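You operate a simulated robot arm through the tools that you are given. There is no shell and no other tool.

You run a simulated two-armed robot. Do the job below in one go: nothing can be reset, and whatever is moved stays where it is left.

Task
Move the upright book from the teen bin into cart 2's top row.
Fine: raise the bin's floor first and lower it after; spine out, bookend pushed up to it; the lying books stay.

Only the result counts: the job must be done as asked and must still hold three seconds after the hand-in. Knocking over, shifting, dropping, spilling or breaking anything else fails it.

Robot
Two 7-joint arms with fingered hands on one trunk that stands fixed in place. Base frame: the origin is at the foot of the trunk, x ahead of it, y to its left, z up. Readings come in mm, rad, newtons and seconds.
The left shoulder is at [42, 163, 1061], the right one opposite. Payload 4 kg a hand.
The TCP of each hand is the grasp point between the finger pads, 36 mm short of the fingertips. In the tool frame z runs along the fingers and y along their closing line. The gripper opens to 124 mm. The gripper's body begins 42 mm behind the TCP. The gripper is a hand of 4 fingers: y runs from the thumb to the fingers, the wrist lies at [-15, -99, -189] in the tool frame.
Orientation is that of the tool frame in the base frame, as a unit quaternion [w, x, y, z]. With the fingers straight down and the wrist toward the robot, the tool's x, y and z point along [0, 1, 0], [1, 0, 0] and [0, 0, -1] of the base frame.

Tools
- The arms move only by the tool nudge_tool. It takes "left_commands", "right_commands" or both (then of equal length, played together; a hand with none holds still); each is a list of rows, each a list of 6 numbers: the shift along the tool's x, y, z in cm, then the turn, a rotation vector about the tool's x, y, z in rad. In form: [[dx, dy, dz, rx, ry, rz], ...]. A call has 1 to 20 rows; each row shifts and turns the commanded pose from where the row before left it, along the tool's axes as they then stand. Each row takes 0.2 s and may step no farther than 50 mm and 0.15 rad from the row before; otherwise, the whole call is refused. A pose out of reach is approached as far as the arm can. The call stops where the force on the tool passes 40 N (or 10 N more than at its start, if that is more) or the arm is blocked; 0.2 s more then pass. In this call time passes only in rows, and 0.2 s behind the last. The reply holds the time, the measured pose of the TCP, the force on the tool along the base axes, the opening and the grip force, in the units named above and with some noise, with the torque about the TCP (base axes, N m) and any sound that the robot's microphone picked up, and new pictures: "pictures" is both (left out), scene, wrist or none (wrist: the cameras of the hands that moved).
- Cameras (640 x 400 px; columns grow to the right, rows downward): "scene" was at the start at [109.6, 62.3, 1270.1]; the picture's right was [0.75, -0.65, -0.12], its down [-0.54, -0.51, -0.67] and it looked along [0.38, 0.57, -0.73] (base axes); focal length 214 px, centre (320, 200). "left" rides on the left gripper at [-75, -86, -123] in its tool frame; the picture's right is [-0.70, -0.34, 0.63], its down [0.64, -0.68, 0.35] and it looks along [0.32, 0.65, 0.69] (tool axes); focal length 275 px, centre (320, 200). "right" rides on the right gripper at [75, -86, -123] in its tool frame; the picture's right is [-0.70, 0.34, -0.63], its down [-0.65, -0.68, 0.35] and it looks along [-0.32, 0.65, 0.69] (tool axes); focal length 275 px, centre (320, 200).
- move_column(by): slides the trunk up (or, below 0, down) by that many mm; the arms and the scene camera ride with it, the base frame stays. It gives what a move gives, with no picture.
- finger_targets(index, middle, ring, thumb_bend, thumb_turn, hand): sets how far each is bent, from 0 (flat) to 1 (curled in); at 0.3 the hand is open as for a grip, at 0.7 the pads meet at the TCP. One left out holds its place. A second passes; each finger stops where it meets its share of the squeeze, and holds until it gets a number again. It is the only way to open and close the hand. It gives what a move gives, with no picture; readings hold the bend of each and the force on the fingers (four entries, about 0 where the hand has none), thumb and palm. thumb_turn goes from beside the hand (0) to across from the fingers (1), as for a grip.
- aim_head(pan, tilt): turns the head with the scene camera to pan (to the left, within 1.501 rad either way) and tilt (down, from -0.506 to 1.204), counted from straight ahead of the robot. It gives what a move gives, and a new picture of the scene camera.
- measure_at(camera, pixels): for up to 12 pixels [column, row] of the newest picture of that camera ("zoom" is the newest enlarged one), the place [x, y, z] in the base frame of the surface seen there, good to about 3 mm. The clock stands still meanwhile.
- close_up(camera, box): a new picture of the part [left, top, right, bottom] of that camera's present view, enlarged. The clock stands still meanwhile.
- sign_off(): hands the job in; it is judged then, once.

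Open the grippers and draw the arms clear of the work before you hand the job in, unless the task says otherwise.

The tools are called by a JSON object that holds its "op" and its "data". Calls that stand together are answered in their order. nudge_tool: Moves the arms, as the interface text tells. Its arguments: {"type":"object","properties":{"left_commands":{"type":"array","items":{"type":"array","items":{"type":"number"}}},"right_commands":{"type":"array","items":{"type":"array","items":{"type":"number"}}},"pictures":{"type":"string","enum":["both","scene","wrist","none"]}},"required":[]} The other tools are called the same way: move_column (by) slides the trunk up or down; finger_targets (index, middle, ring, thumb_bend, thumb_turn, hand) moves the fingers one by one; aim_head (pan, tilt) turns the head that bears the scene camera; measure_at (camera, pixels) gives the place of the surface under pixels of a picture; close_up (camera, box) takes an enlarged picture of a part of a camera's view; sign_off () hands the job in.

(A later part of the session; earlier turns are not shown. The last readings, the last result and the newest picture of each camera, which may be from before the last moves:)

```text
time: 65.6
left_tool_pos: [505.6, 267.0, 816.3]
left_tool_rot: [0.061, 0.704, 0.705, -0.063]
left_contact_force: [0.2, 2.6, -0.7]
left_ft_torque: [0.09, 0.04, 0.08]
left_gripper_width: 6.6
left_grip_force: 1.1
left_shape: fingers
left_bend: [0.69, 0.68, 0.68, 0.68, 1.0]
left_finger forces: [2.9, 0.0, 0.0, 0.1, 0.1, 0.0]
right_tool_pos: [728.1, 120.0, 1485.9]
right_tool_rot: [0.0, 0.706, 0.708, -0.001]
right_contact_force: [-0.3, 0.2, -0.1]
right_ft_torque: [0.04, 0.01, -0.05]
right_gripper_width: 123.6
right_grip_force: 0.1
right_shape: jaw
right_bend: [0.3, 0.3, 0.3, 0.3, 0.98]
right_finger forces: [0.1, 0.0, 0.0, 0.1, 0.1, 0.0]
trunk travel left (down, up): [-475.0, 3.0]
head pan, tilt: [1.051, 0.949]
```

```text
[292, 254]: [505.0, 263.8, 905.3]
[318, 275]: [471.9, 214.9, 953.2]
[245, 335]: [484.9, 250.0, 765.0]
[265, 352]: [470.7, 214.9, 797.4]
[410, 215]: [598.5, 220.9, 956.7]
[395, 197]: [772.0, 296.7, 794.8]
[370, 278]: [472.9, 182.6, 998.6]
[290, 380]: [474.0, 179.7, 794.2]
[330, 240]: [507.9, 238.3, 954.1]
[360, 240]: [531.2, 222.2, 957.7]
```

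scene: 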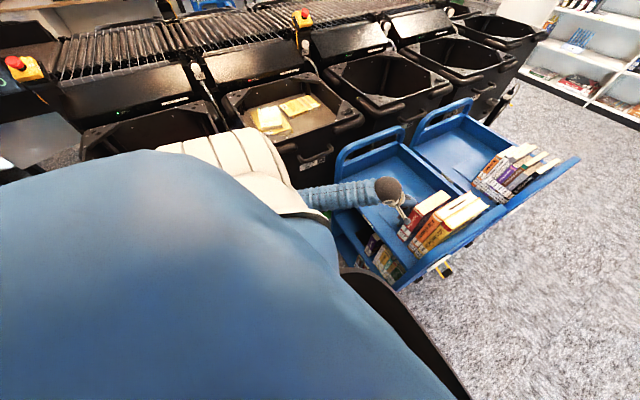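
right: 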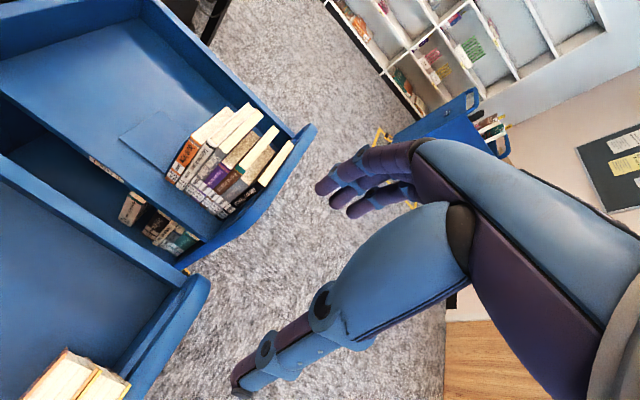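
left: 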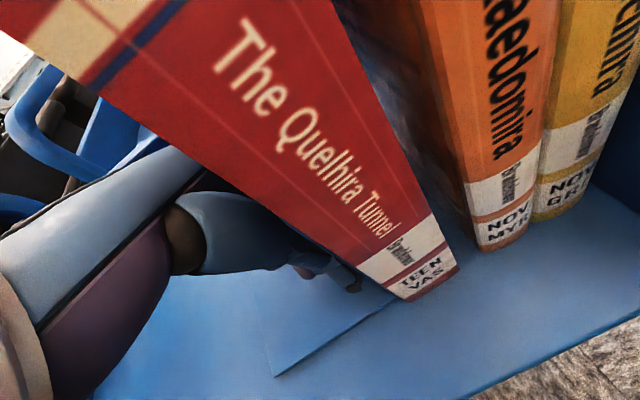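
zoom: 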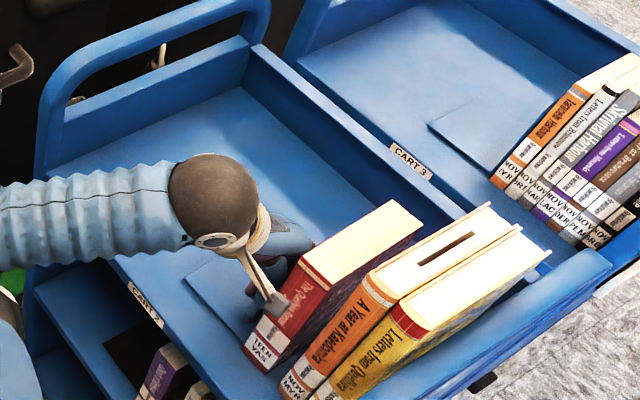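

The book slides upright with the bookend. I continue 15 mm in 2.5 mm steps.

{"op": "nudge_tool", "data": {"left_commands": [[-0.246, 0, 0.044, 0, 0, 0], [-0.246, 0, 0.044, 0, 0, 0], [-0.246, 0, 0.044, 0, 0, 0], [-0.246, 0, 0.044, 0, 0, 0], [-0.246, 0, 0.044, 0, 0, 0], [-0.246, 0, 0.044, 0, 0, 0]], "pictures": "both"}}

{"op": "close_up", "data": {"camera": "scene", "box": [370, 140, 470, 240]}}

{"op": "measure_at", "data": {"camera": "left", "pixels": [[100, 60], [200, 80], [395, 293], [455, 265], [330, 120], [420, 100], [450, 170], [490, 240], [300, 20], [345, 30], [375, 220], [290, 180]]}}

```text
time: 67.0
left_tool_pos: [505.6, 252.3, 816.8]
left_tool_rot: [0.061, 0.704, 0.705, -0.063]
left_contact_force: [0.0, 3.6, -0.8]
left_ft_torque: [0.08, 0.05, 0.11]
left_gripper_width: 6.8
left_grip_force: 2.4
left_shape: fingers
left_bend: [0.68, 0.68, 0.68, 0.68, 1.0]
left_finger forces: [3.7, 0.0, 0.1, 0.1, 0.0, 0.1]
right_tool_pos: [727.6, 121.4, 1486.4]
right_tool_rot: [0.001, 0.706, 0.708, 0.001]
right_contact_force: [-0.1, -0.1, 0.0]
right_ft_torque: [0.01, 0.0, -0.01]
right_gripper_width: 124.1
right_grip_force: 0.0
right_shape: jaw
right_bend: [0.3, 0.3, 0.3, 0.3, 0.98]
right_finger forces: [0.1, 0.1, 0.0, 0.0, 0.0, 0.0]
trunk travel left (down, up): [-475.0, 3.0]
head pan, tilt: [1.051, 0.949]
```

scene: 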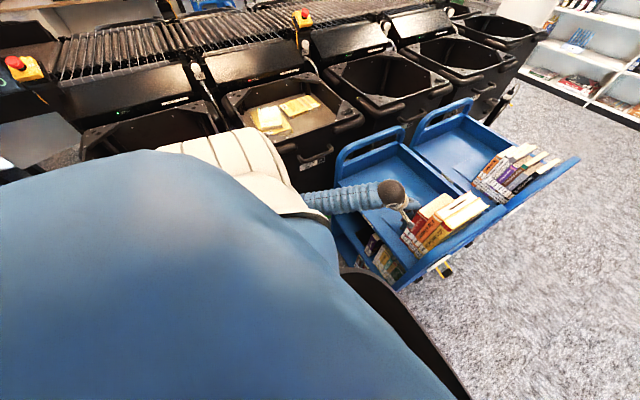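
left: 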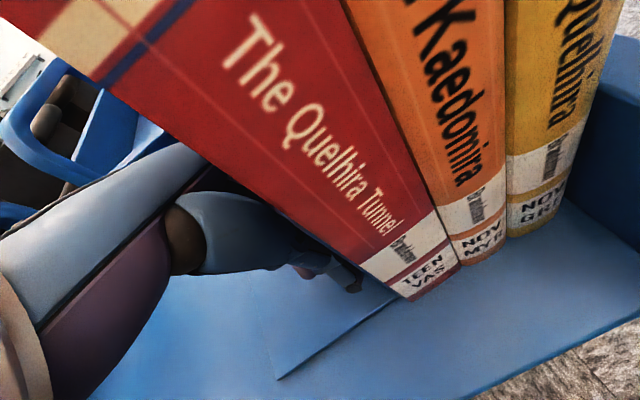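

```text
4.00 times, centred on (420, 190) of scene
```

zoom: 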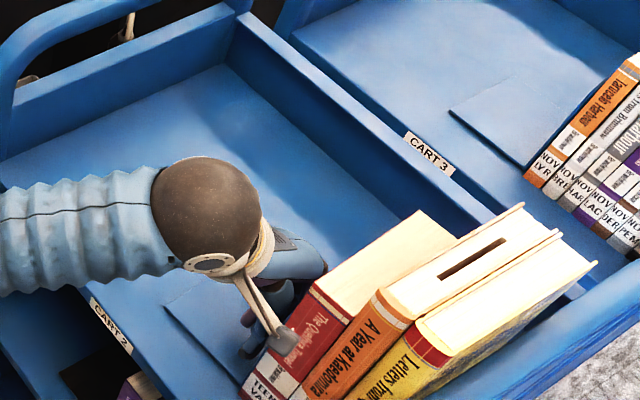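

```text
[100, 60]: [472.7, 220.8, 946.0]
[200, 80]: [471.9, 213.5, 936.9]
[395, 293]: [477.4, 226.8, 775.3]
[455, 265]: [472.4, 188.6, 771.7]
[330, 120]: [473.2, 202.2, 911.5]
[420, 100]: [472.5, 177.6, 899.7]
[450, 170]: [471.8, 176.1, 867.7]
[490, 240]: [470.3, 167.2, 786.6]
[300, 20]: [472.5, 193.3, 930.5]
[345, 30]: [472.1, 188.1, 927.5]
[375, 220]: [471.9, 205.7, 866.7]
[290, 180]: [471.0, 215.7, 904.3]
```

The gap to the orange book is only a few millimetres now. I push on in 1 mm steps, watching the force.

{"op": "nudge_tool", "data": {"left_commands": [[-0.118, 0, 0.021, 0, 0, 0], [-0.118, 0, 0.021, 0, 0, 0], [-0.118, 0, 0.021, 0, 0, 0]], "pictures": "wrist"}}

{"op": "close_up", "data": {"camera": "left", "box": [280, 100, 560, 320]}}

```text
time: 67.8
left_tool_pos: [506.1, 248.6, 816.8]
left_tool_rot: [0.062, 0.705, 0.704, -0.063]
left_contact_force: [1.6, 5.1, -0.1]
left_ft_torque: [0.09, -0.01, 0.13]
left_gripper_width: 6.3
left_grip_force: 2.3
left_shape: fingers
left_bend: [0.68, 0.68, 0.68, 0.68, 1.0]
left_finger forces: [5.1, 0.0, 0.0, 0.0, 0.1, 0.1]
right_tool_pos: [727.0, 120.0, 1485.6]
right_tool_rot: [0.0, 0.707, 0.707, 0.0]
right_contact_force: [-0.2, -0.2, 0.3]
right_ft_torque: [0.0, -0.03, 0.02]
right_gripper_width: 123.9
right_grip_force: 0.1
right_shape: jaw
right_bend: [0.3, 0.3, 0.3, 0.3, 0.98]
right_finger forces: [0.1, 0.0, 0.0, 0.0, 0.0, 0.0]
trunk travel left (down, up): [-475.0, 3.0]
head pan, tilt: [1.051, 0.949]
```

left: 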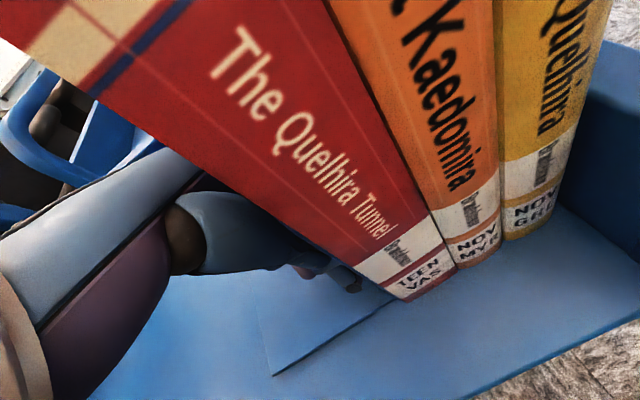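

```text
1.82 times, centred on (420, 210) of left
```

zoom: 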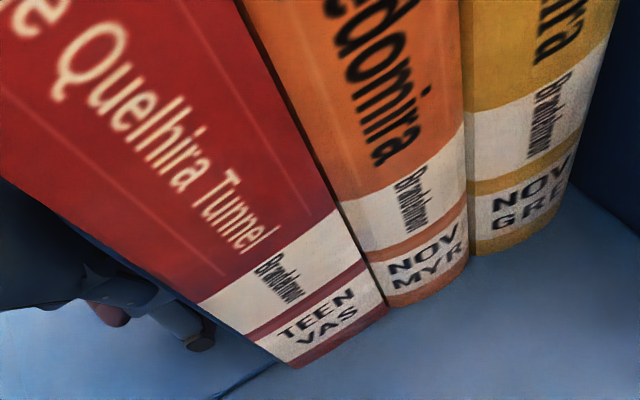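

Force rose to 5 N, so the book now meets the orange one. I measure the boundary between the books to be sure it's closed and that the orange hasn't shifted.

{"op": "measure_at", "data": {"camera": "zoom", "pixels": [[240, 30], [262, 20], [370, 265], [395, 285], [380, 300], [390, 300], [465, 240], [475, 250], [460, 60], [470, 60], [290, 360], [215, 330]]}}

{"op": "close_up", "data": {"camera": "scene", "box": [390, 170, 470, 250]}}

{"op": "measure_at", "data": {"camera": "zoom", "pixels": [[260, 215], [330, 260], [345, 270], [420, 330], [180, 340], [230, 370], [440, 150], [450, 140]]}}

```text
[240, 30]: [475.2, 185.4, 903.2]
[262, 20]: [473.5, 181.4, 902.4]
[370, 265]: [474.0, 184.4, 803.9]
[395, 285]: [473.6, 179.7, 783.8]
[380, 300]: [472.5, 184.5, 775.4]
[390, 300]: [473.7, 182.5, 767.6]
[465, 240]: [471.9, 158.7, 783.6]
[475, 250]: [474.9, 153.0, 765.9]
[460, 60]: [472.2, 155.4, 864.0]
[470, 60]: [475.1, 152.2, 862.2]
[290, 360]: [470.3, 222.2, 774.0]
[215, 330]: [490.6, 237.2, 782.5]
```

```text
5.00 times, centred on (430, 210) of scene
```

zoom: 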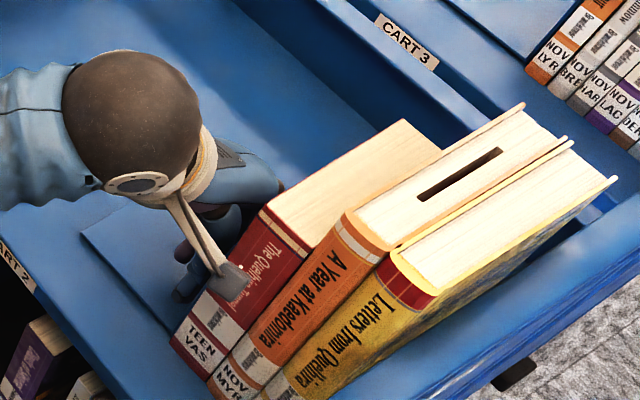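

```text
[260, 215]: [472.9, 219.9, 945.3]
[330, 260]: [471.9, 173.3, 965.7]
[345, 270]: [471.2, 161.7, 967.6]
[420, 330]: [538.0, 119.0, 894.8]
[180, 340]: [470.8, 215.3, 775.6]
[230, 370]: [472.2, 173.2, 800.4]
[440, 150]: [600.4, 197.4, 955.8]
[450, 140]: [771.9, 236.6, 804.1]
```

The gap is closed to within ~1–2 mm. One more 1 mm nudge to make sure plate, book and orange are in contact, then I stop.

{"op": "nudge_tool", "data": {"left_commands": [[-0.1, 0, 0.018, 0, 0, 0]], "pictures": "wrist"}}

{"op": "close_up", "data": {"camera": "left", "box": [280, 100, 560, 320]}}

{"op": "measure_at", "data": {"camera": "zoom", "pixels": [[240, 30], [262, 20], [370, 265], [395, 285], [380, 300], [390, 300], [465, 240], [475, 250], [460, 60], [470, 60], [290, 360]]}}

```text
time: 68.2
left_tool_pos: [507.5, 246.9, 817.3]
left_tool_rot: [0.062, 0.704, 0.704, -0.062]
left_contact_force: [0.1, 3.9, 0.6]
left_ft_torque: [0.08, -0.02, 0.12]
left_gripper_width: 6.8
left_grip_force: 2.0
left_shape: fingers
left_bend: [0.68, 0.68, 0.68, 0.68, 1.0]
left_finger forces: [5.0, 0.0, 0.0, 0.1, 0.0, 0.1]
right_tool_pos: [726.0, 119.9, 1485.2]
right_tool_rot: [-0.001, 0.706, 0.708, 0.0]
right_contact_force: [0.8, 0.1, -0.5]
right_ft_torque: [-0.01, 0.01, 0.03]
right_gripper_width: 124.0
right_grip_force: 0.0
right_shape: jaw
right_bend: [0.3, 0.3, 0.3, 0.3, 0.98]
right_finger forces: [0.0, 0.0, 0.1, 0.0, 0.0, 0.0]
trunk travel left (down, up): [-475.0, 3.0]
head pan, tilt: [1.051, 0.949]
```

left: 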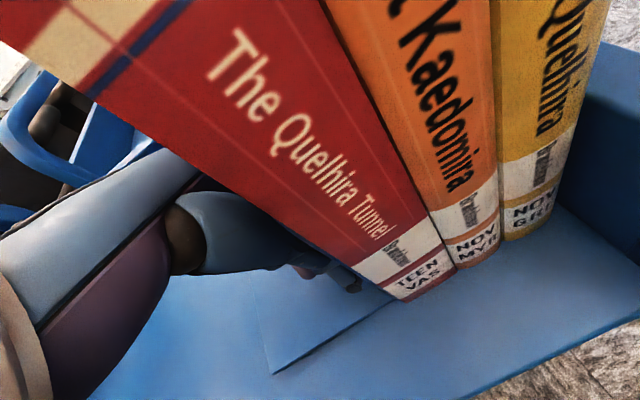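

```text
1.82 times, centred on (420, 210) of left
```

zoom: 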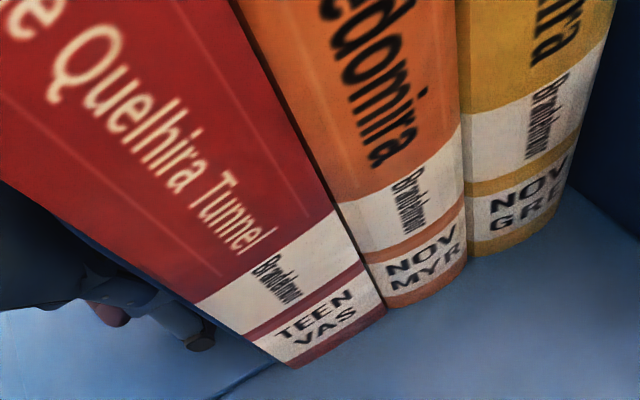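

```text
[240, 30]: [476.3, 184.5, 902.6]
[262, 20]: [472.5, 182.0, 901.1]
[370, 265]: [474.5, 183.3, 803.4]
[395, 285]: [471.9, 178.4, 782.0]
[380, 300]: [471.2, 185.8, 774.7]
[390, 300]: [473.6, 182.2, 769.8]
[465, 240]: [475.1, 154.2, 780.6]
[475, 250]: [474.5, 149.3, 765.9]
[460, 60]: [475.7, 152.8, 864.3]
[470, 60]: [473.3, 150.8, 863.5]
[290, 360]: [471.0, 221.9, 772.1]
```

Orange and yellow are static and the gap is nearly nil. I push 2 more millimetres in fine steps and look for a clear force rise.

{"op": "nudge_tool", "data": {"left_commands": [[-0.07, 0, 0.012, 0, 0, 0], [-0.07, 0, 0.012, 0, 0, 0]], "pictures": "wrist"}}

{"op": "close_up", "data": {"camera": "left", "box": [280, 100, 560, 320]}}

```text
time: 68.8
left_tool_pos: [506.4, 246.4, 817.6]
left_tool_rot: [0.061, 0.704, 0.704, -0.062]
left_contact_force: [-0.1, 6.4, -1.6]
left_ft_torque: [0.14, 0.03, 0.14]
left_gripper_width: 6.3
left_grip_force: 2.6
left_shape: fingers
left_bend: [0.69, 0.68, 0.68, 0.68, 1.0]
left_finger forces: [6.2, 0.1, 0.1, 0.1, 0.0, 0.0]
right_tool_pos: [726.7, 120.3, 1485.8]
right_tool_rot: [0.0, 0.707, 0.707, 0.001]
right_contact_force: [-0.3, -0.7, -0.3]
right_ft_torque: [0.01, -0.01, 0.0]
right_gripper_width: 123.7
right_grip_force: 0.1
right_shape: jaw
right_bend: [0.3, 0.3, 0.3, 0.3, 0.98]
right_finger forces: [0.0, 0.0, 0.1, 0.0, 0.0, 0.0]
trunk travel left (down, up): [-475.0, 3.0]
head pan, tilt: [1.051, 0.949]
```

left: 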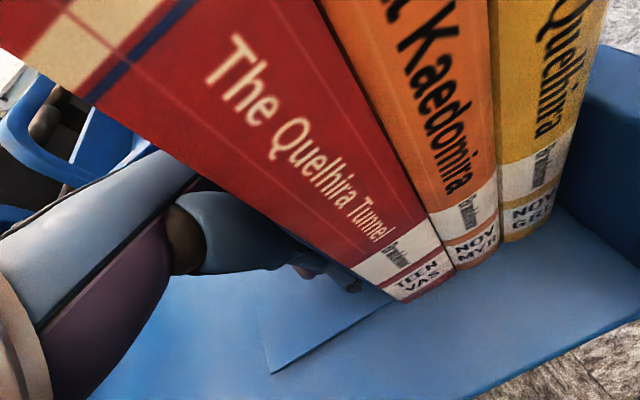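

```text
1.82 times, centred on (420, 210) of left
```

zoom: 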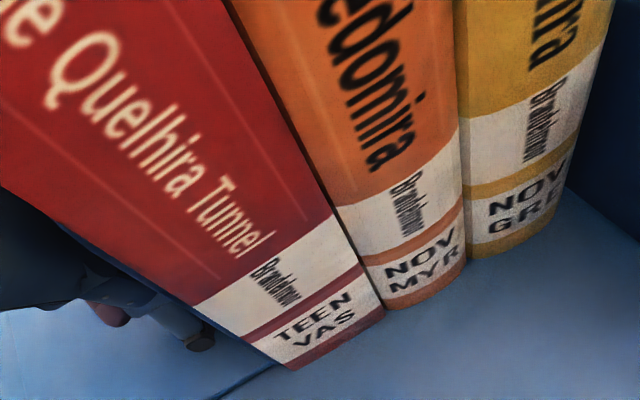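

Force is 6.4 N: plate, book and orange are in contact. I back the hand off 50 mm in +y and then lift it straight up.

{"op": "nudge_tool", "data": {"left_commands": [[0.3, 0, -0.053, 0, 0, 0], [0.985, 0, -0.175, 0, 0, 0], [1.97, 0, -0.35, 0, 0, 0], [2.46, 0, -0.4375, 0, 0, 0], [-0.7, 0, -3.93, 0, 0, 0], [-0.78, 0, -4.42, 0, 0, 0], [-0.78, 0, -4.42, 0, 0, 0], [-0.78, 0, -4.42, 0, 0, 0], [-0.78, 0, -4.42, 0, 0, 0], [-0.78, 0, -4.42, 0, 0, 0]], "pictures": "both"}}

{"op": "close_up", "data": {"camera": "scene", "box": [360, 130, 500, 270]}}

{"op": "measure_at", "data": {"camera": "zoom", "pixels": [[240, 240], [262, 258], [330, 205], [280, 190], [200, 270], [170, 250], [300, 250], [350, 230], [330, 290], [400, 250]]}}

```text
time: 71.0
left_tool_pos: [507.1, 305.2, 1080.9]
left_tool_rot: [0.061, 0.705, 0.704, -0.062]
left_contact_force: [0.1, 0.0, 0.1]
left_ft_torque: [0.02, 0.0, -0.02]
left_gripper_width: 7.4
left_grip_force: 0.1
left_shape: fingers
left_bend: [0.68, 0.68, 0.68, 0.68, 1.0]
left_finger forces: [0.0, 0.0, 0.1, 0.0, 0.0, 0.0]
right_tool_pos: [727.4, 120.2, 1485.9]
right_tool_rot: [0.0, 0.706, 0.708, 0.0]
right_contact_force: [-0.1, 0.4, -1.5]
right_ft_torque: [0.01, -0.04, 0.0]
right_gripper_width: 123.8
right_grip_force: 0.0
right_shape: jaw
right_bend: [0.3, 0.3, 0.3, 0.3, 0.98]
right_finger forces: [0.0, 0.1, 0.0, 0.0, 0.0, 0.0]
trunk travel left (down, up): [-475.0, 3.0]
head pan, tilt: [1.051, 0.949]
```

scene: 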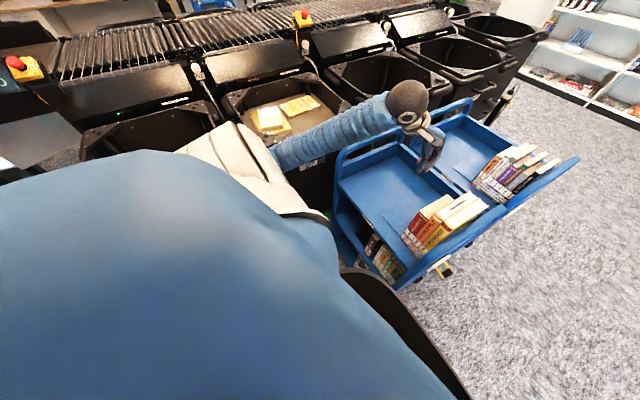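
left: 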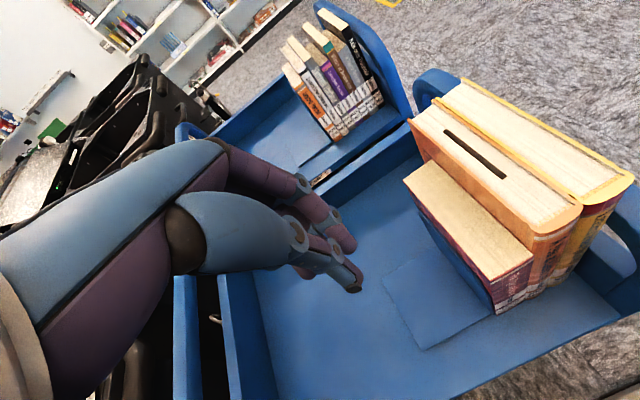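

```text
2.86 times, centred on (430, 200) of scene
```

zoom: 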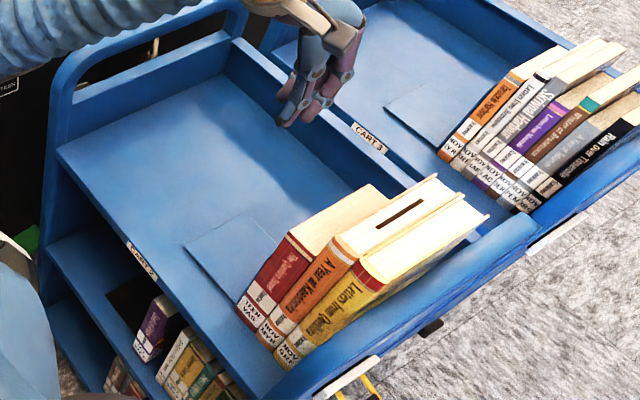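

```text
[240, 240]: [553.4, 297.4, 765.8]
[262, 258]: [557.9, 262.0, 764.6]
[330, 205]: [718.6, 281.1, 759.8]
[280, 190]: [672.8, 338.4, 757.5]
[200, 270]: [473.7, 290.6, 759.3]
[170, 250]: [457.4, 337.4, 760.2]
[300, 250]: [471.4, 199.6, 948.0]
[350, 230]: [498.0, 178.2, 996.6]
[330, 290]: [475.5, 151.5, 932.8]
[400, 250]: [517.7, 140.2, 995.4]
```

The book now sits in the row with the bookend against it. I zoom in to verify contact between plate, book and orange.

{"op": "close_up", "data": {"camera": "left", "box": [370, 130, 640, 350]}}

{"op": "measure_at", "data": {"camera": "zoom", "pixels": [[100, 150], [290, 330], [110, 200], [250, 380], [200, 270], [130, 110], [340, 290], [370, 320], [420, 320], [310, 350], [290, 400], [60, 340]]}}

```text
1.82 times, centred on (505, 240) of left
```

zoom: 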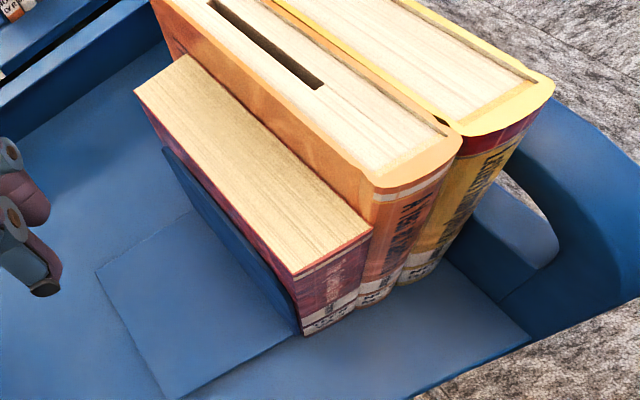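

```text
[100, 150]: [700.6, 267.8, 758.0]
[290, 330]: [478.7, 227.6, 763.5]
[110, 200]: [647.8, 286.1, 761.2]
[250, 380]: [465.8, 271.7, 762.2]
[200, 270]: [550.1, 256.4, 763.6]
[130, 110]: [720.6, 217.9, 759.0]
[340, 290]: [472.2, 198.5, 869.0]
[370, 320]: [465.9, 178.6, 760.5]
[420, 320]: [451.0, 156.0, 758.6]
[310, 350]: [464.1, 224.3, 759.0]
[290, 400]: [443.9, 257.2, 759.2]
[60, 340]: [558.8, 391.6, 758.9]
```

Everything is snug: plate on book, book on orange. Next the bin floor must be lowered: I move the left hand at height back over to the teen bin's switch.

{"op": "nudge_tool", "data": {"left_commands": [[4.145, 0.482, -1.372, 0, 0, 0], [4.145, 0.482, -1.372, 0, 0, 0], [4.145, 0.482, -1.372, 0, 0, 0], [4.145, 0.482, -1.372, 0, 0, 0], [4.145, 0.482, -1.372, 0, 0, 0], [4.145, 0.482, -1.372, 0, 0, 0], [4.145, 0.482, -1.372, 0, 0, 0], [4.145, 0.482, -1.372, 0, 0, 0], [4.145, 0.482, -1.372, 0, 0, 0], [4.145, 0.482, -1.372, 0, 0, 0], [4.145, 0.482, -1.372, 0, 0, 0], [0, 0, 0, -0.0123, 0.0336, -0.1394], [0, 0, 0, -0.0123, 0.0336, -0.1394], [0, 0, 0, -0.0123, 0.0336, -0.1394], [0, 0, 0, -0.0123, 0.0336, -0.1394], [0, 0, 0, -0.0123, 0.0336, -0.1394]], "pictures": "none"}}

{"op": "finger_targets", "data": {"hand": "left", "index": 0.3, "middle": 1.0, "ring": 1.0, "thumb_bend": 0.3}}

{"op": "nudge_tool", "data": {"left_commands": [[0, 0, 1.0, 0, 0, 0]], "pictures": "both"}}

```text
time: 74.4
left_tool_pos: [560.0, 779.9, 1148.0]
left_tool_rot: [-0.001, 0.421, 0.907, -0.001]
left_contact_force: [0.7, -0.8, 0.0]
left_ft_torque: [-0.01, -0.02, 0.01]
left_gripper_width: 7.4
left_grip_force: 0.0
left_shape: fingers
left_bend: [0.68, 0.68, 0.68, 0.68, 1.0]
left_finger forces: [0.0, 0.0, 0.0, 0.0, 0.0, 0.0]
right_tool_pos: [727.7, 120.1, 1486.0]
right_tool_rot: [-0.001, 0.706, 0.708, -0.001]
right_contact_force: [0.4, -0.1, -0.6]
right_ft_torque: [-0.01, 0.02, -0.02]
right_gripper_width: 123.9
right_grip_force: 0.0
right_shape: jaw
right_bend: [0.3, 0.3, 0.3, 0.3, 0.98]
right_finger forces: [0.0, 0.0, 0.0, 0.0, 0.0, 0.1]
trunk travel left (down, up): [-475.0, 3.0]
head pan, tilt: [1.051, 0.949]
```

```text
time: 75.4
left_tool_pos: [560.2, 779.5, 1147.5]
left_tool_rot: [-0.001, 0.422, 0.907, -0.001]
left_contact_force: [-1.1, -0.1, -1.0]
left_ft_torque: [-0.02, -0.01, -0.01]
left_gripper_width: 123.1
left_grip_force: 0.0
left_shape: fingers
left_bend: [0.3, 1.0, 1.0, 0.3, 0.98]
left_finger forces: [0.0, 0.0, 0.0, 0.0, 0.0, 0.0]
right_tool_pos: [727.0, 121.1, 1485.7]
right_tool_rot: [0.0, 0.707, 0.707, 0.0]
right_contact_force: [-0.1, 0.6, -0.2]
right_ft_torque: [-0.01, -0.02, 0.01]
right_gripper_width: 123.8
right_grip_force: 0.2
right_shape: jaw
right_bend: [0.3, 0.3, 0.3, 0.3, 0.98]
right_finger forces: [0.0, 0.0, 0.0, 0.0, 0.0, 0.0]
trunk travel left (down, up): [-475.0, 3.0]
head pan, tilt: [1.051, 0.949]
```

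```text
time: 75.8
left_tool_pos: [558.3, 779.0, 1139.1]
left_tool_rot: [0.0, 0.421, 0.907, -0.002]
left_contact_force: [0.4, 0.5, 0.3]
left_ft_torque: [0.0, 0.0, -0.01]
left_gripper_width: 122.9
left_grip_force: 0.1
left_shape: fingers
left_bend: [0.3, 1.0, 1.0, 0.3, 0.98]
left_finger forces: [0.0, 0.1, 0.1, 0.0, 0.1, 0.0]
right_tool_pos: [726.6, 120.5, 1485.9]
right_tool_rot: [0.0, 0.707, 0.707, 0.0]
right_contact_force: [-0.6, -0.5, 0.5]
right_ft_torque: [0.01, 0.0, -0.01]
right_gripper_width: 124.0
right_grip_force: 0.0
right_shape: jaw
right_bend: [0.3, 0.3, 0.3, 0.3, 0.98]
right_finger forces: [0.1, 0.0, 0.1, 0.0, 0.0, 0.0]
trunk travel left (down, up): [-475.0, 3.0]
head pan, tilt: [1.051, 0.949]
```

scene: 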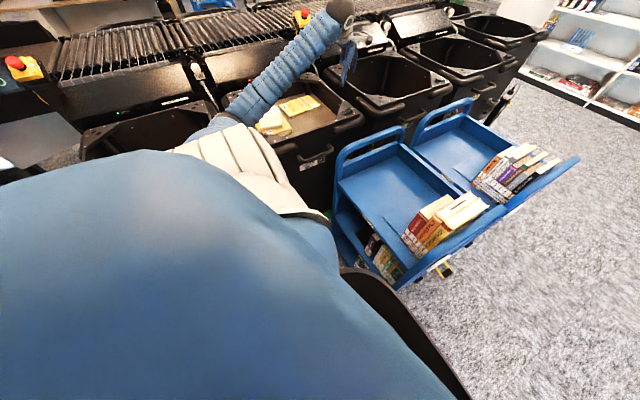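
left: 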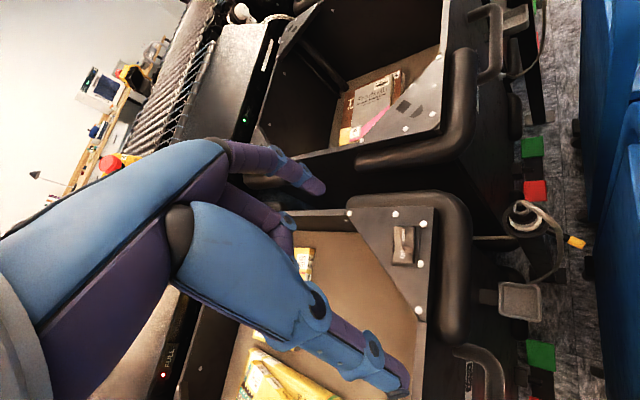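

LED still reads FULL (left picture, 165,365). I measure the rocker's DOWN end from here, then hover over it.

{"op": "measure_at", "data": {"camera": "left", "pixels": [[404, 232], [404, 245], [403, 258], [397, 240], [411, 240], [322, 190], [318, 186], [300, 260], [330, 290], [262, 370], [290, 385], [385, 290]]}}

{"op": "nudge_tool", "data": {"left_commands": [[0.02, 0.85, 2.5, 0, 0, 0], [0.02, 0.85, 4.0, 0, 0, 0], [0, 0, 4.0, 0, 0, 0], [0, 0, 3.5, 0, 0, 0]], "pictures": "both"}}

{"op": "close_up", "data": {"camera": "left", "box": [250, 100, 410, 240]}}

```text
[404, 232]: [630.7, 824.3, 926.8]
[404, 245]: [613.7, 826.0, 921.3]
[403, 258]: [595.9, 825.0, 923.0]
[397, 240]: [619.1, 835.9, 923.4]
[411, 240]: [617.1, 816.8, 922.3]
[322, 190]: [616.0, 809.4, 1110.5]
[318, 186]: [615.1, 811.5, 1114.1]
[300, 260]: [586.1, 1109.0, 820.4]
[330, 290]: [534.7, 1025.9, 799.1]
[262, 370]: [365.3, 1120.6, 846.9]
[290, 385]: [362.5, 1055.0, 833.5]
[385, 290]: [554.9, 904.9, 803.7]
```

```text
time: 76.8
left_tool_pos: [571.4, 791.9, 999.0]
left_tool_rot: [0.001, 0.422, 0.907, 0.0]
left_contact_force: [-0.3, -0.5, -0.6]
left_ft_torque: [-0.02, 0.0, -0.02]
left_gripper_width: 123.1
left_grip_force: 0.1
left_shape: fingers
left_bend: [0.3, 1.0, 1.0, 0.3, 0.98]
left_finger forces: [0.0, 0.0, 0.0, 0.0, 0.0, 0.0]
right_tool_pos: [727.1, 120.5, 1485.4]
right_tool_rot: [-0.001, 0.706, 0.708, -0.001]
right_contact_force: [0.3, 0.5, -0.1]
right_ft_torque: [-0.03, -0.02, 0.0]
right_gripper_width: 123.9
right_grip_force: 0.1
right_shape: jaw
right_bend: [0.3, 0.3, 0.3, 0.3, 0.98]
right_finger forces: [0.0, 0.1, 0.1, 0.1, 0.1, 0.0]
trunk travel left (down, up): [-475.0, 3.0]
head pan, tilt: [1.051, 0.949]
```

scene: 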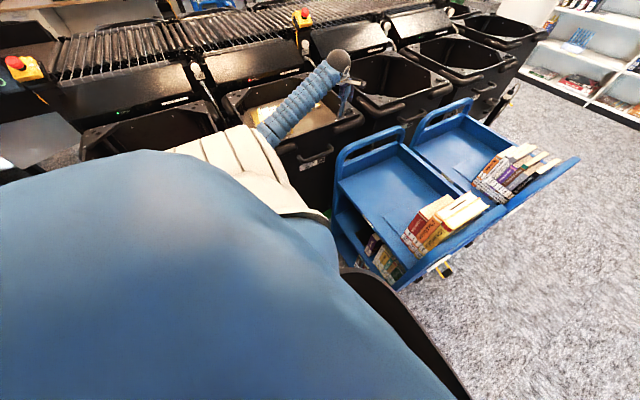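
left: 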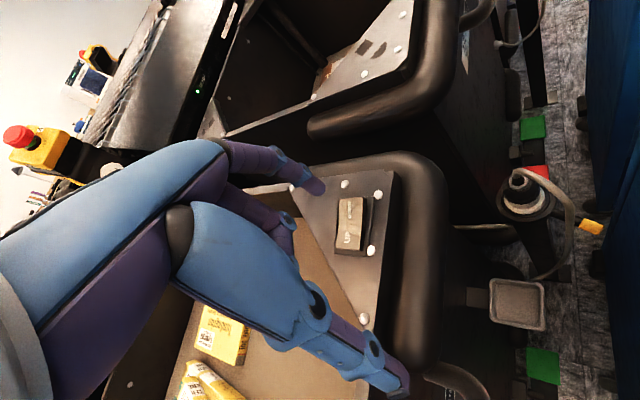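

```text
2.86 times, centred on (330, 170) of left
```

zoom: 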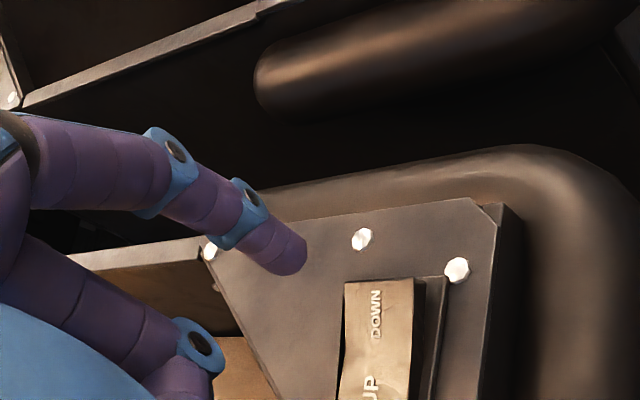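

The rocker latched in UP (DOWN end is now higher, 927 vs 923). The fingertip is above the DOWN end; I descend and press it.

{"op": "nudge_tool", "data": {"left_commands": [[0, 0, 2.0, 0, 0, 0], [0, 0, 1.4, 0, 0, 0], [0, 0, 0.3, 0, 0, 0], [0, 0, 0.3, 0, 0, 0], [0, 0, 0.2, 0, 0, 0]], "pictures": "both"}}

{"op": "close_up", "data": {"camera": "left", "box": [250, 100, 410, 240]}}

```text
time: 78.0
left_tool_pos: [572.7, 789.5, 958.9]
left_tool_rot: [0.0, 0.422, 0.907, -0.001]
left_contact_force: [0.6, 0.1, 0.2]
left_ft_torque: [0.01, -0.02, -0.02]
left_gripper_width: 123.5
left_grip_force: 0.4
left_shape: fingers
left_bend: [0.3, 1.0, 1.0, 0.3, 0.98]
left_finger forces: [0.7, 0.0, 0.0, 0.1, 0.0, 0.0]
right_tool_pos: [725.9, 119.4, 1486.1]
right_tool_rot: [0.0, 0.707, 0.707, 0.0]
right_contact_force: [-0.2, -0.5, 0.6]
right_ft_torque: [0.03, 0.02, 0.0]
right_gripper_width: 123.9
right_grip_force: 0.1
right_shape: jaw
right_bend: [0.3, 0.3, 0.3, 0.3, 0.98]
right_finger forces: [0.1, 0.1, 0.0, 0.0, 0.0, 0.0]
trunk travel left (down, up): [-475.0, 3.0]
head pan, tilt: [1.051, 0.949]
```

scene: 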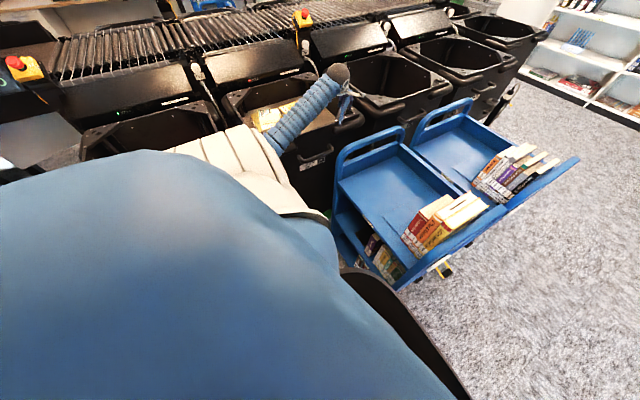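
left: 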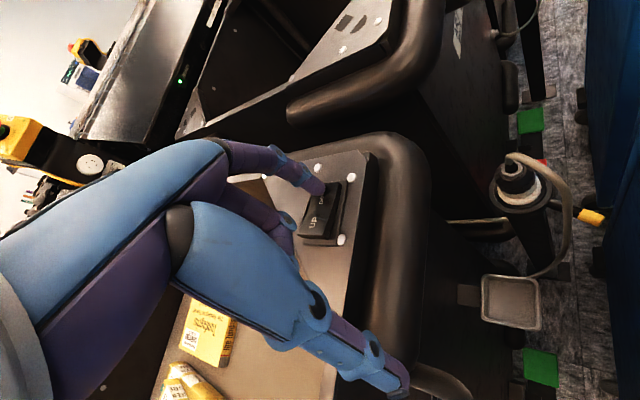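

```text
2.86 times, centred on (330, 170) of left
```

zoom: 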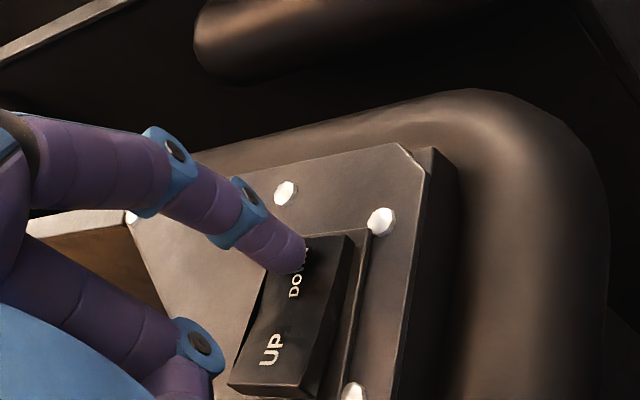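

Light contact; the rocker's UP side looks raised now. I measure the floor and press a few millimetres more to be sure it latched.

{"op": "nudge_tool", "data": {"left_commands": [[0, 0, 0.25, 0, 0, 0], [0, 0, 0.25, 0, 0, 0], [0, 0, 0, 0, 0, 0]], "pictures": "both"}}

{"op": "measure_at", "data": {"camera": "left", "pixels": [[205, 330], [225, 350], [280, 370], [190, 380], [300, 350], [310, 225], [320, 215], [335, 195]]}}

{"op": "close_up", "data": {"camera": "scene", "box": [210, 40, 370, 180]}}

```text
time: 78.8
left_tool_pos: [572.3, 790.3, 954.1]
left_tool_rot: [0.0, 0.422, 0.907, 0.0]
left_contact_force: [-0.8, -1.6, 14.4]
left_ft_torque: [0.57, -0.87, -0.08]
left_gripper_width: 127.5
left_grip_force: 7.5
left_shape: fingers
left_bend: [0.27, 1.0, 1.0, 0.3, 0.98]
left_finger forces: [14.2, 0.0, 0.1, 0.0, 0.0, 0.0]
right_tool_pos: [726.1, 119.6, 1486.0]
right_tool_rot: [-0.001, 0.706, 0.708, 0.001]
right_contact_force: [0.1, 0.4, -0.2]
right_ft_torque: [0.0, -0.03, -0.01]
right_gripper_width: 123.7
right_grip_force: 0.1
right_shape: jaw
right_bend: [0.3, 0.3, 0.3, 0.3, 0.98]
right_finger forces: [0.0, 0.1, 0.0, 0.0, 0.0, 0.0]
trunk travel left (down, up): [-475.0, 3.0]
head pan, tilt: [1.051, 0.949]
```

scene: 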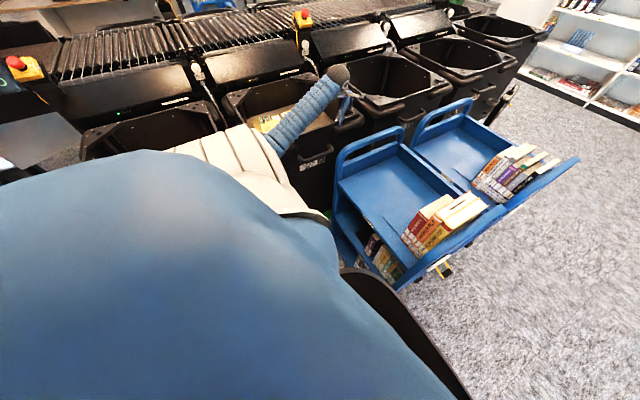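
left: 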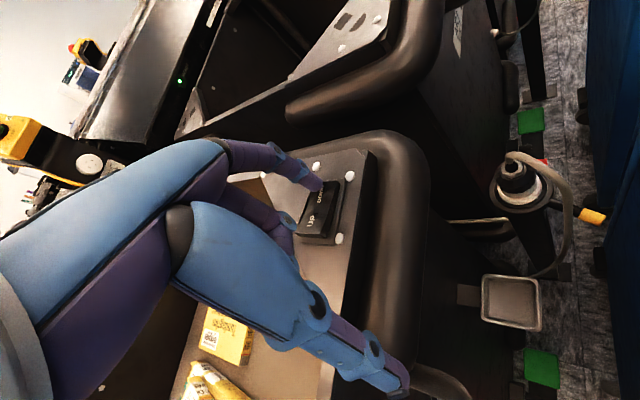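

```text
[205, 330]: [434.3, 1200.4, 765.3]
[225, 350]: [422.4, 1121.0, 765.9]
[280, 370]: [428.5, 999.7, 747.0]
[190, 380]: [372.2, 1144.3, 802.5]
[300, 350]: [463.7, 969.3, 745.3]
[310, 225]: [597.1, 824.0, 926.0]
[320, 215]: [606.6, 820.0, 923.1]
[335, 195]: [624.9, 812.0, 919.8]
```

```text
2.86 times, centred on (290, 110) of scene
```

zoom: 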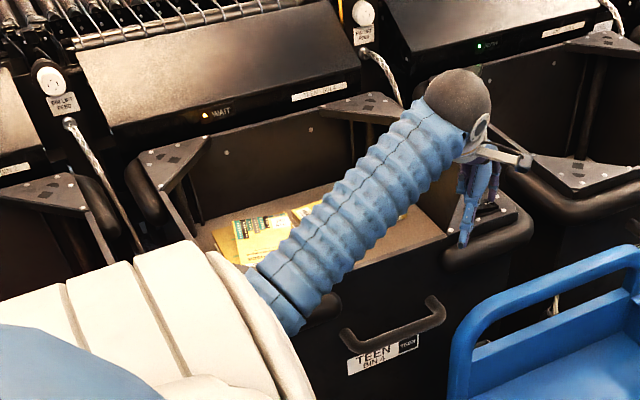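

The floor is descending (746 now) and the LED shows WAIT. I lift the finger off and rise 180 mm, then wait for it to reach bottom.

{"op": "nudge_tool", "data": {"left_commands": [[0, 0, -1.0, 0, 0, 0], [0, 0, -3.0, 0, 0, 0], [0, 0, -4.5, 0, 0, 0], [0, 0, -4.5, 0, 0, 0], [0, 0, -4.5, 0, 0, 0], [0, 0, 0, 0, 0, 0], [0, 0, 0, 0, 0, 0], [0, 0, 0, 0, 0, 0], [0, 0, 0, 0, 0, 0], [0, 0, 0, 0, 0, 0], [0, 0, 0, 0, 0, 0], [0, 0, 0, 0, 0, 0], [0, 0, 0, 0, 0, 0], [0, 0, 0, 0, 0, 0], [0, 0, 0, 0, 0, 0], [0, 0, 0, 0, 0, 0], [0, 0, 0, 0, 0, 0]], "pictures": "both"}}

{"op": "close_up", "data": {"camera": "scene", "box": [210, 40, 370, 180]}}

{"op": "measure_at", "data": {"camera": "zoom", "pixels": [[250, 235], [290, 225], [340, 240], [380, 230], [420, 215], [215, 245], [240, 205], [300, 235]]}}

```text
time: 82.4
left_tool_pos: [572.6, 790.8, 1127.3]
left_tool_rot: [-0.001, 0.422, 0.906, -0.001]
left_contact_force: [0.4, 0.9, -0.4]
left_ft_torque: [-0.03, 0.0, -0.04]
left_gripper_width: 123.3
left_grip_force: 0.0
left_shape: fingers
left_bend: [0.3, 1.0, 1.0, 0.3, 0.98]
left_finger forces: [0.0, 0.0, 0.0, 0.0, 0.0, 0.0]
right_tool_pos: [727.5, 120.6, 1485.5]
right_tool_rot: [0.0, 0.707, 0.708, 0.0]
right_contact_force: [0.5, 0.0, -0.6]
right_ft_torque: [0.0, -0.02, -0.02]
right_gripper_width: 123.7
right_grip_force: 0.1
right_shape: jaw
right_bend: [0.3, 0.3, 0.3, 0.3, 0.98]
right_finger forces: [0.0, 0.0, 0.1, 0.0, 0.0, 0.1]
trunk travel left (down, up): [-475.0, 3.0]
head pan, tilt: [1.051, 0.949]
```

scene: 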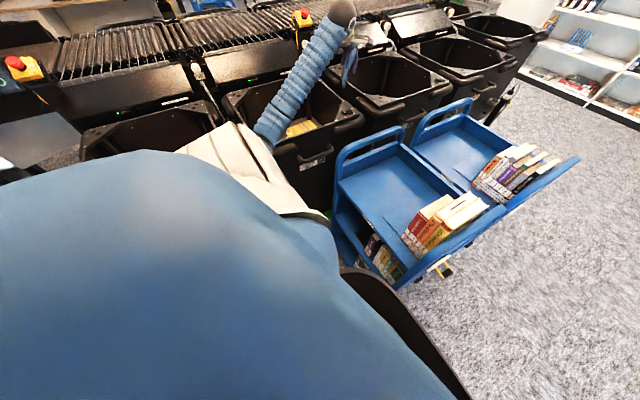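
left: 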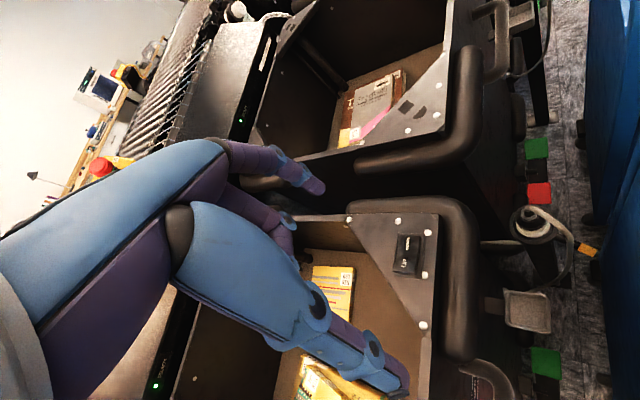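

```text
2.86 times, centred on (290, 110) of scene
```

zoom: 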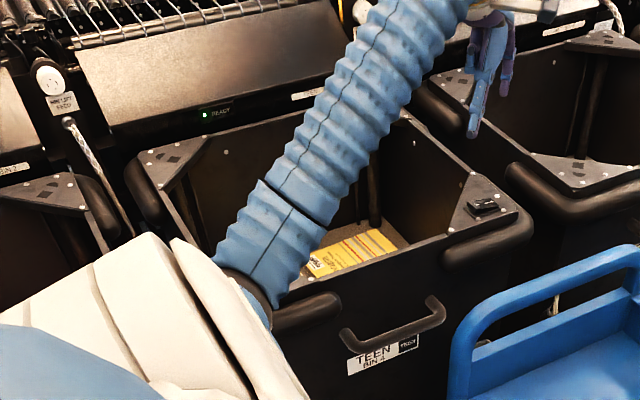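

```text
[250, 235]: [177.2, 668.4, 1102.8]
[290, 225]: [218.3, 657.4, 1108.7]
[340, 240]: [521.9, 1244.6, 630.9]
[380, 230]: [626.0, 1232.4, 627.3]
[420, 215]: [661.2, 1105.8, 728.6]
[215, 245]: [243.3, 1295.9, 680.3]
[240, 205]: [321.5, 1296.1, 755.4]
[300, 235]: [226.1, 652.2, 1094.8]
```

LED shows READY (green). I verify floor height and the lying books with the left camera.

{"op": "measure_at", "data": {"camera": "left", "pixels": [[380, 290], [400, 330], [335, 280], [350, 310], [345, 270], [330, 385], [310, 375], [370, 260], [408, 243], [406, 268]]}}

{"op": "close_up", "data": {"camera": "left", "box": [260, 200, 460, 400]}}

```text
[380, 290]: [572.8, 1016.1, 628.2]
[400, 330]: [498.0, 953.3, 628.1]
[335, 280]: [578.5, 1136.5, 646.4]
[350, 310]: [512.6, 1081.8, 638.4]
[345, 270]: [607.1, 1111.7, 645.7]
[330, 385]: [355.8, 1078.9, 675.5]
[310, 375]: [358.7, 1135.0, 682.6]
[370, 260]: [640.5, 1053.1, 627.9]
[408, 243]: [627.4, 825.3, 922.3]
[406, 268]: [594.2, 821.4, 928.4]
```

```text
2.00 times, centred on (360, 300) of left
```

zoom: 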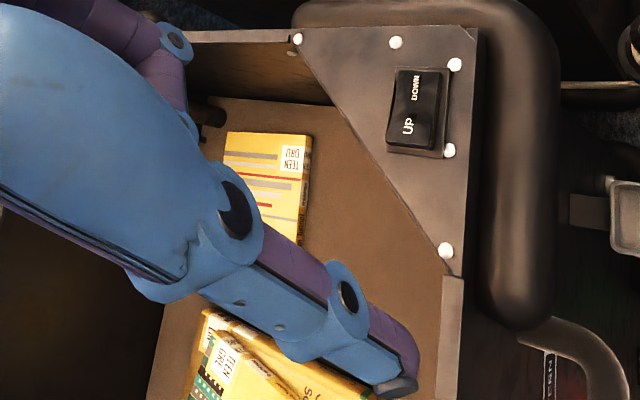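

Floor reads ≈628 vs 622 at the start; I take a fresh picture to see whether it's still settling.

{"op": "nudge_tool", "data": {"left_commands": [[0, 0, -1.0, 0, 0, 0], [0, 0, 0, 0, 0, 0], [0, 0, 0, 0, 0, 0], [0, 0, 0, 0, 0, 0], [0, 0, 0, 0, 0, 0]], "pictures": "both"}}

{"op": "measure_at", "data": {"camera": "left", "pixels": [[380, 290], [400, 330], [385, 310], [370, 265], [395, 320], [335, 280], [345, 270], [330, 385], [310, 375]]}}

{"op": "measure_at", "data": {"camera": "scene", "pixels": [[320, 118], [322, 115], [308, 128], [326, 112]]}}

```text
time: 83.6
left_tool_pos: [572.8, 790.9, 1135.1]
left_tool_rot: [-0.001, 0.422, 0.906, 0.0]
left_contact_force: [-0.6, -0.2, -0.2]
left_ft_torque: [0.02, 0.01, 0.02]
left_gripper_width: 123.4
left_grip_force: 0.0
left_shape: fingers
left_bend: [0.3, 1.0, 1.0, 0.3, 0.98]
left_finger forces: [0.1, 0.1, 0.0, 0.0, 0.1, 0.0]
right_tool_pos: [727.1, 120.2, 1486.2]
right_tool_rot: [0.0, 0.706, 0.708, 0.001]
right_contact_force: [0.4, 0.3, -0.1]
right_ft_torque: [0.01, -0.01, -0.04]
right_gripper_width: 123.9
right_grip_force: 0.0
right_shape: jaw
right_bend: [0.3, 0.3, 0.3, 0.3, 0.98]
right_finger forces: [0.1, 0.0, 0.0, 0.0, 0.0, 0.0]
trunk travel left (down, up): [-475.0, 3.0]
head pan, tilt: [1.051, 0.949]
```

scene: 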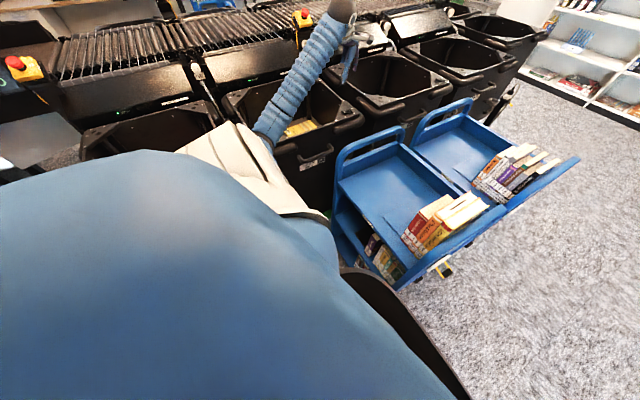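
left: 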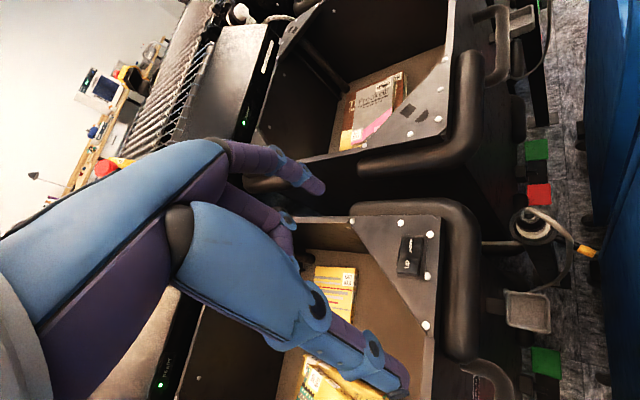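

```text
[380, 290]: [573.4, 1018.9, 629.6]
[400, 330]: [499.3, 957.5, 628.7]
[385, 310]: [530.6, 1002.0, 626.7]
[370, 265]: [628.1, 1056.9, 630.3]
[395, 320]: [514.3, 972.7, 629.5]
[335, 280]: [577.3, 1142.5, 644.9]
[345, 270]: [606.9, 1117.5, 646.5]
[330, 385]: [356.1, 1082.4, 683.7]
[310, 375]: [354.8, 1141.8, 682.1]
```

```text
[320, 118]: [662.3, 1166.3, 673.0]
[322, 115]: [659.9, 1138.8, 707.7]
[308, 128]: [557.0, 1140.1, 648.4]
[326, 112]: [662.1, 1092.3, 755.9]
```

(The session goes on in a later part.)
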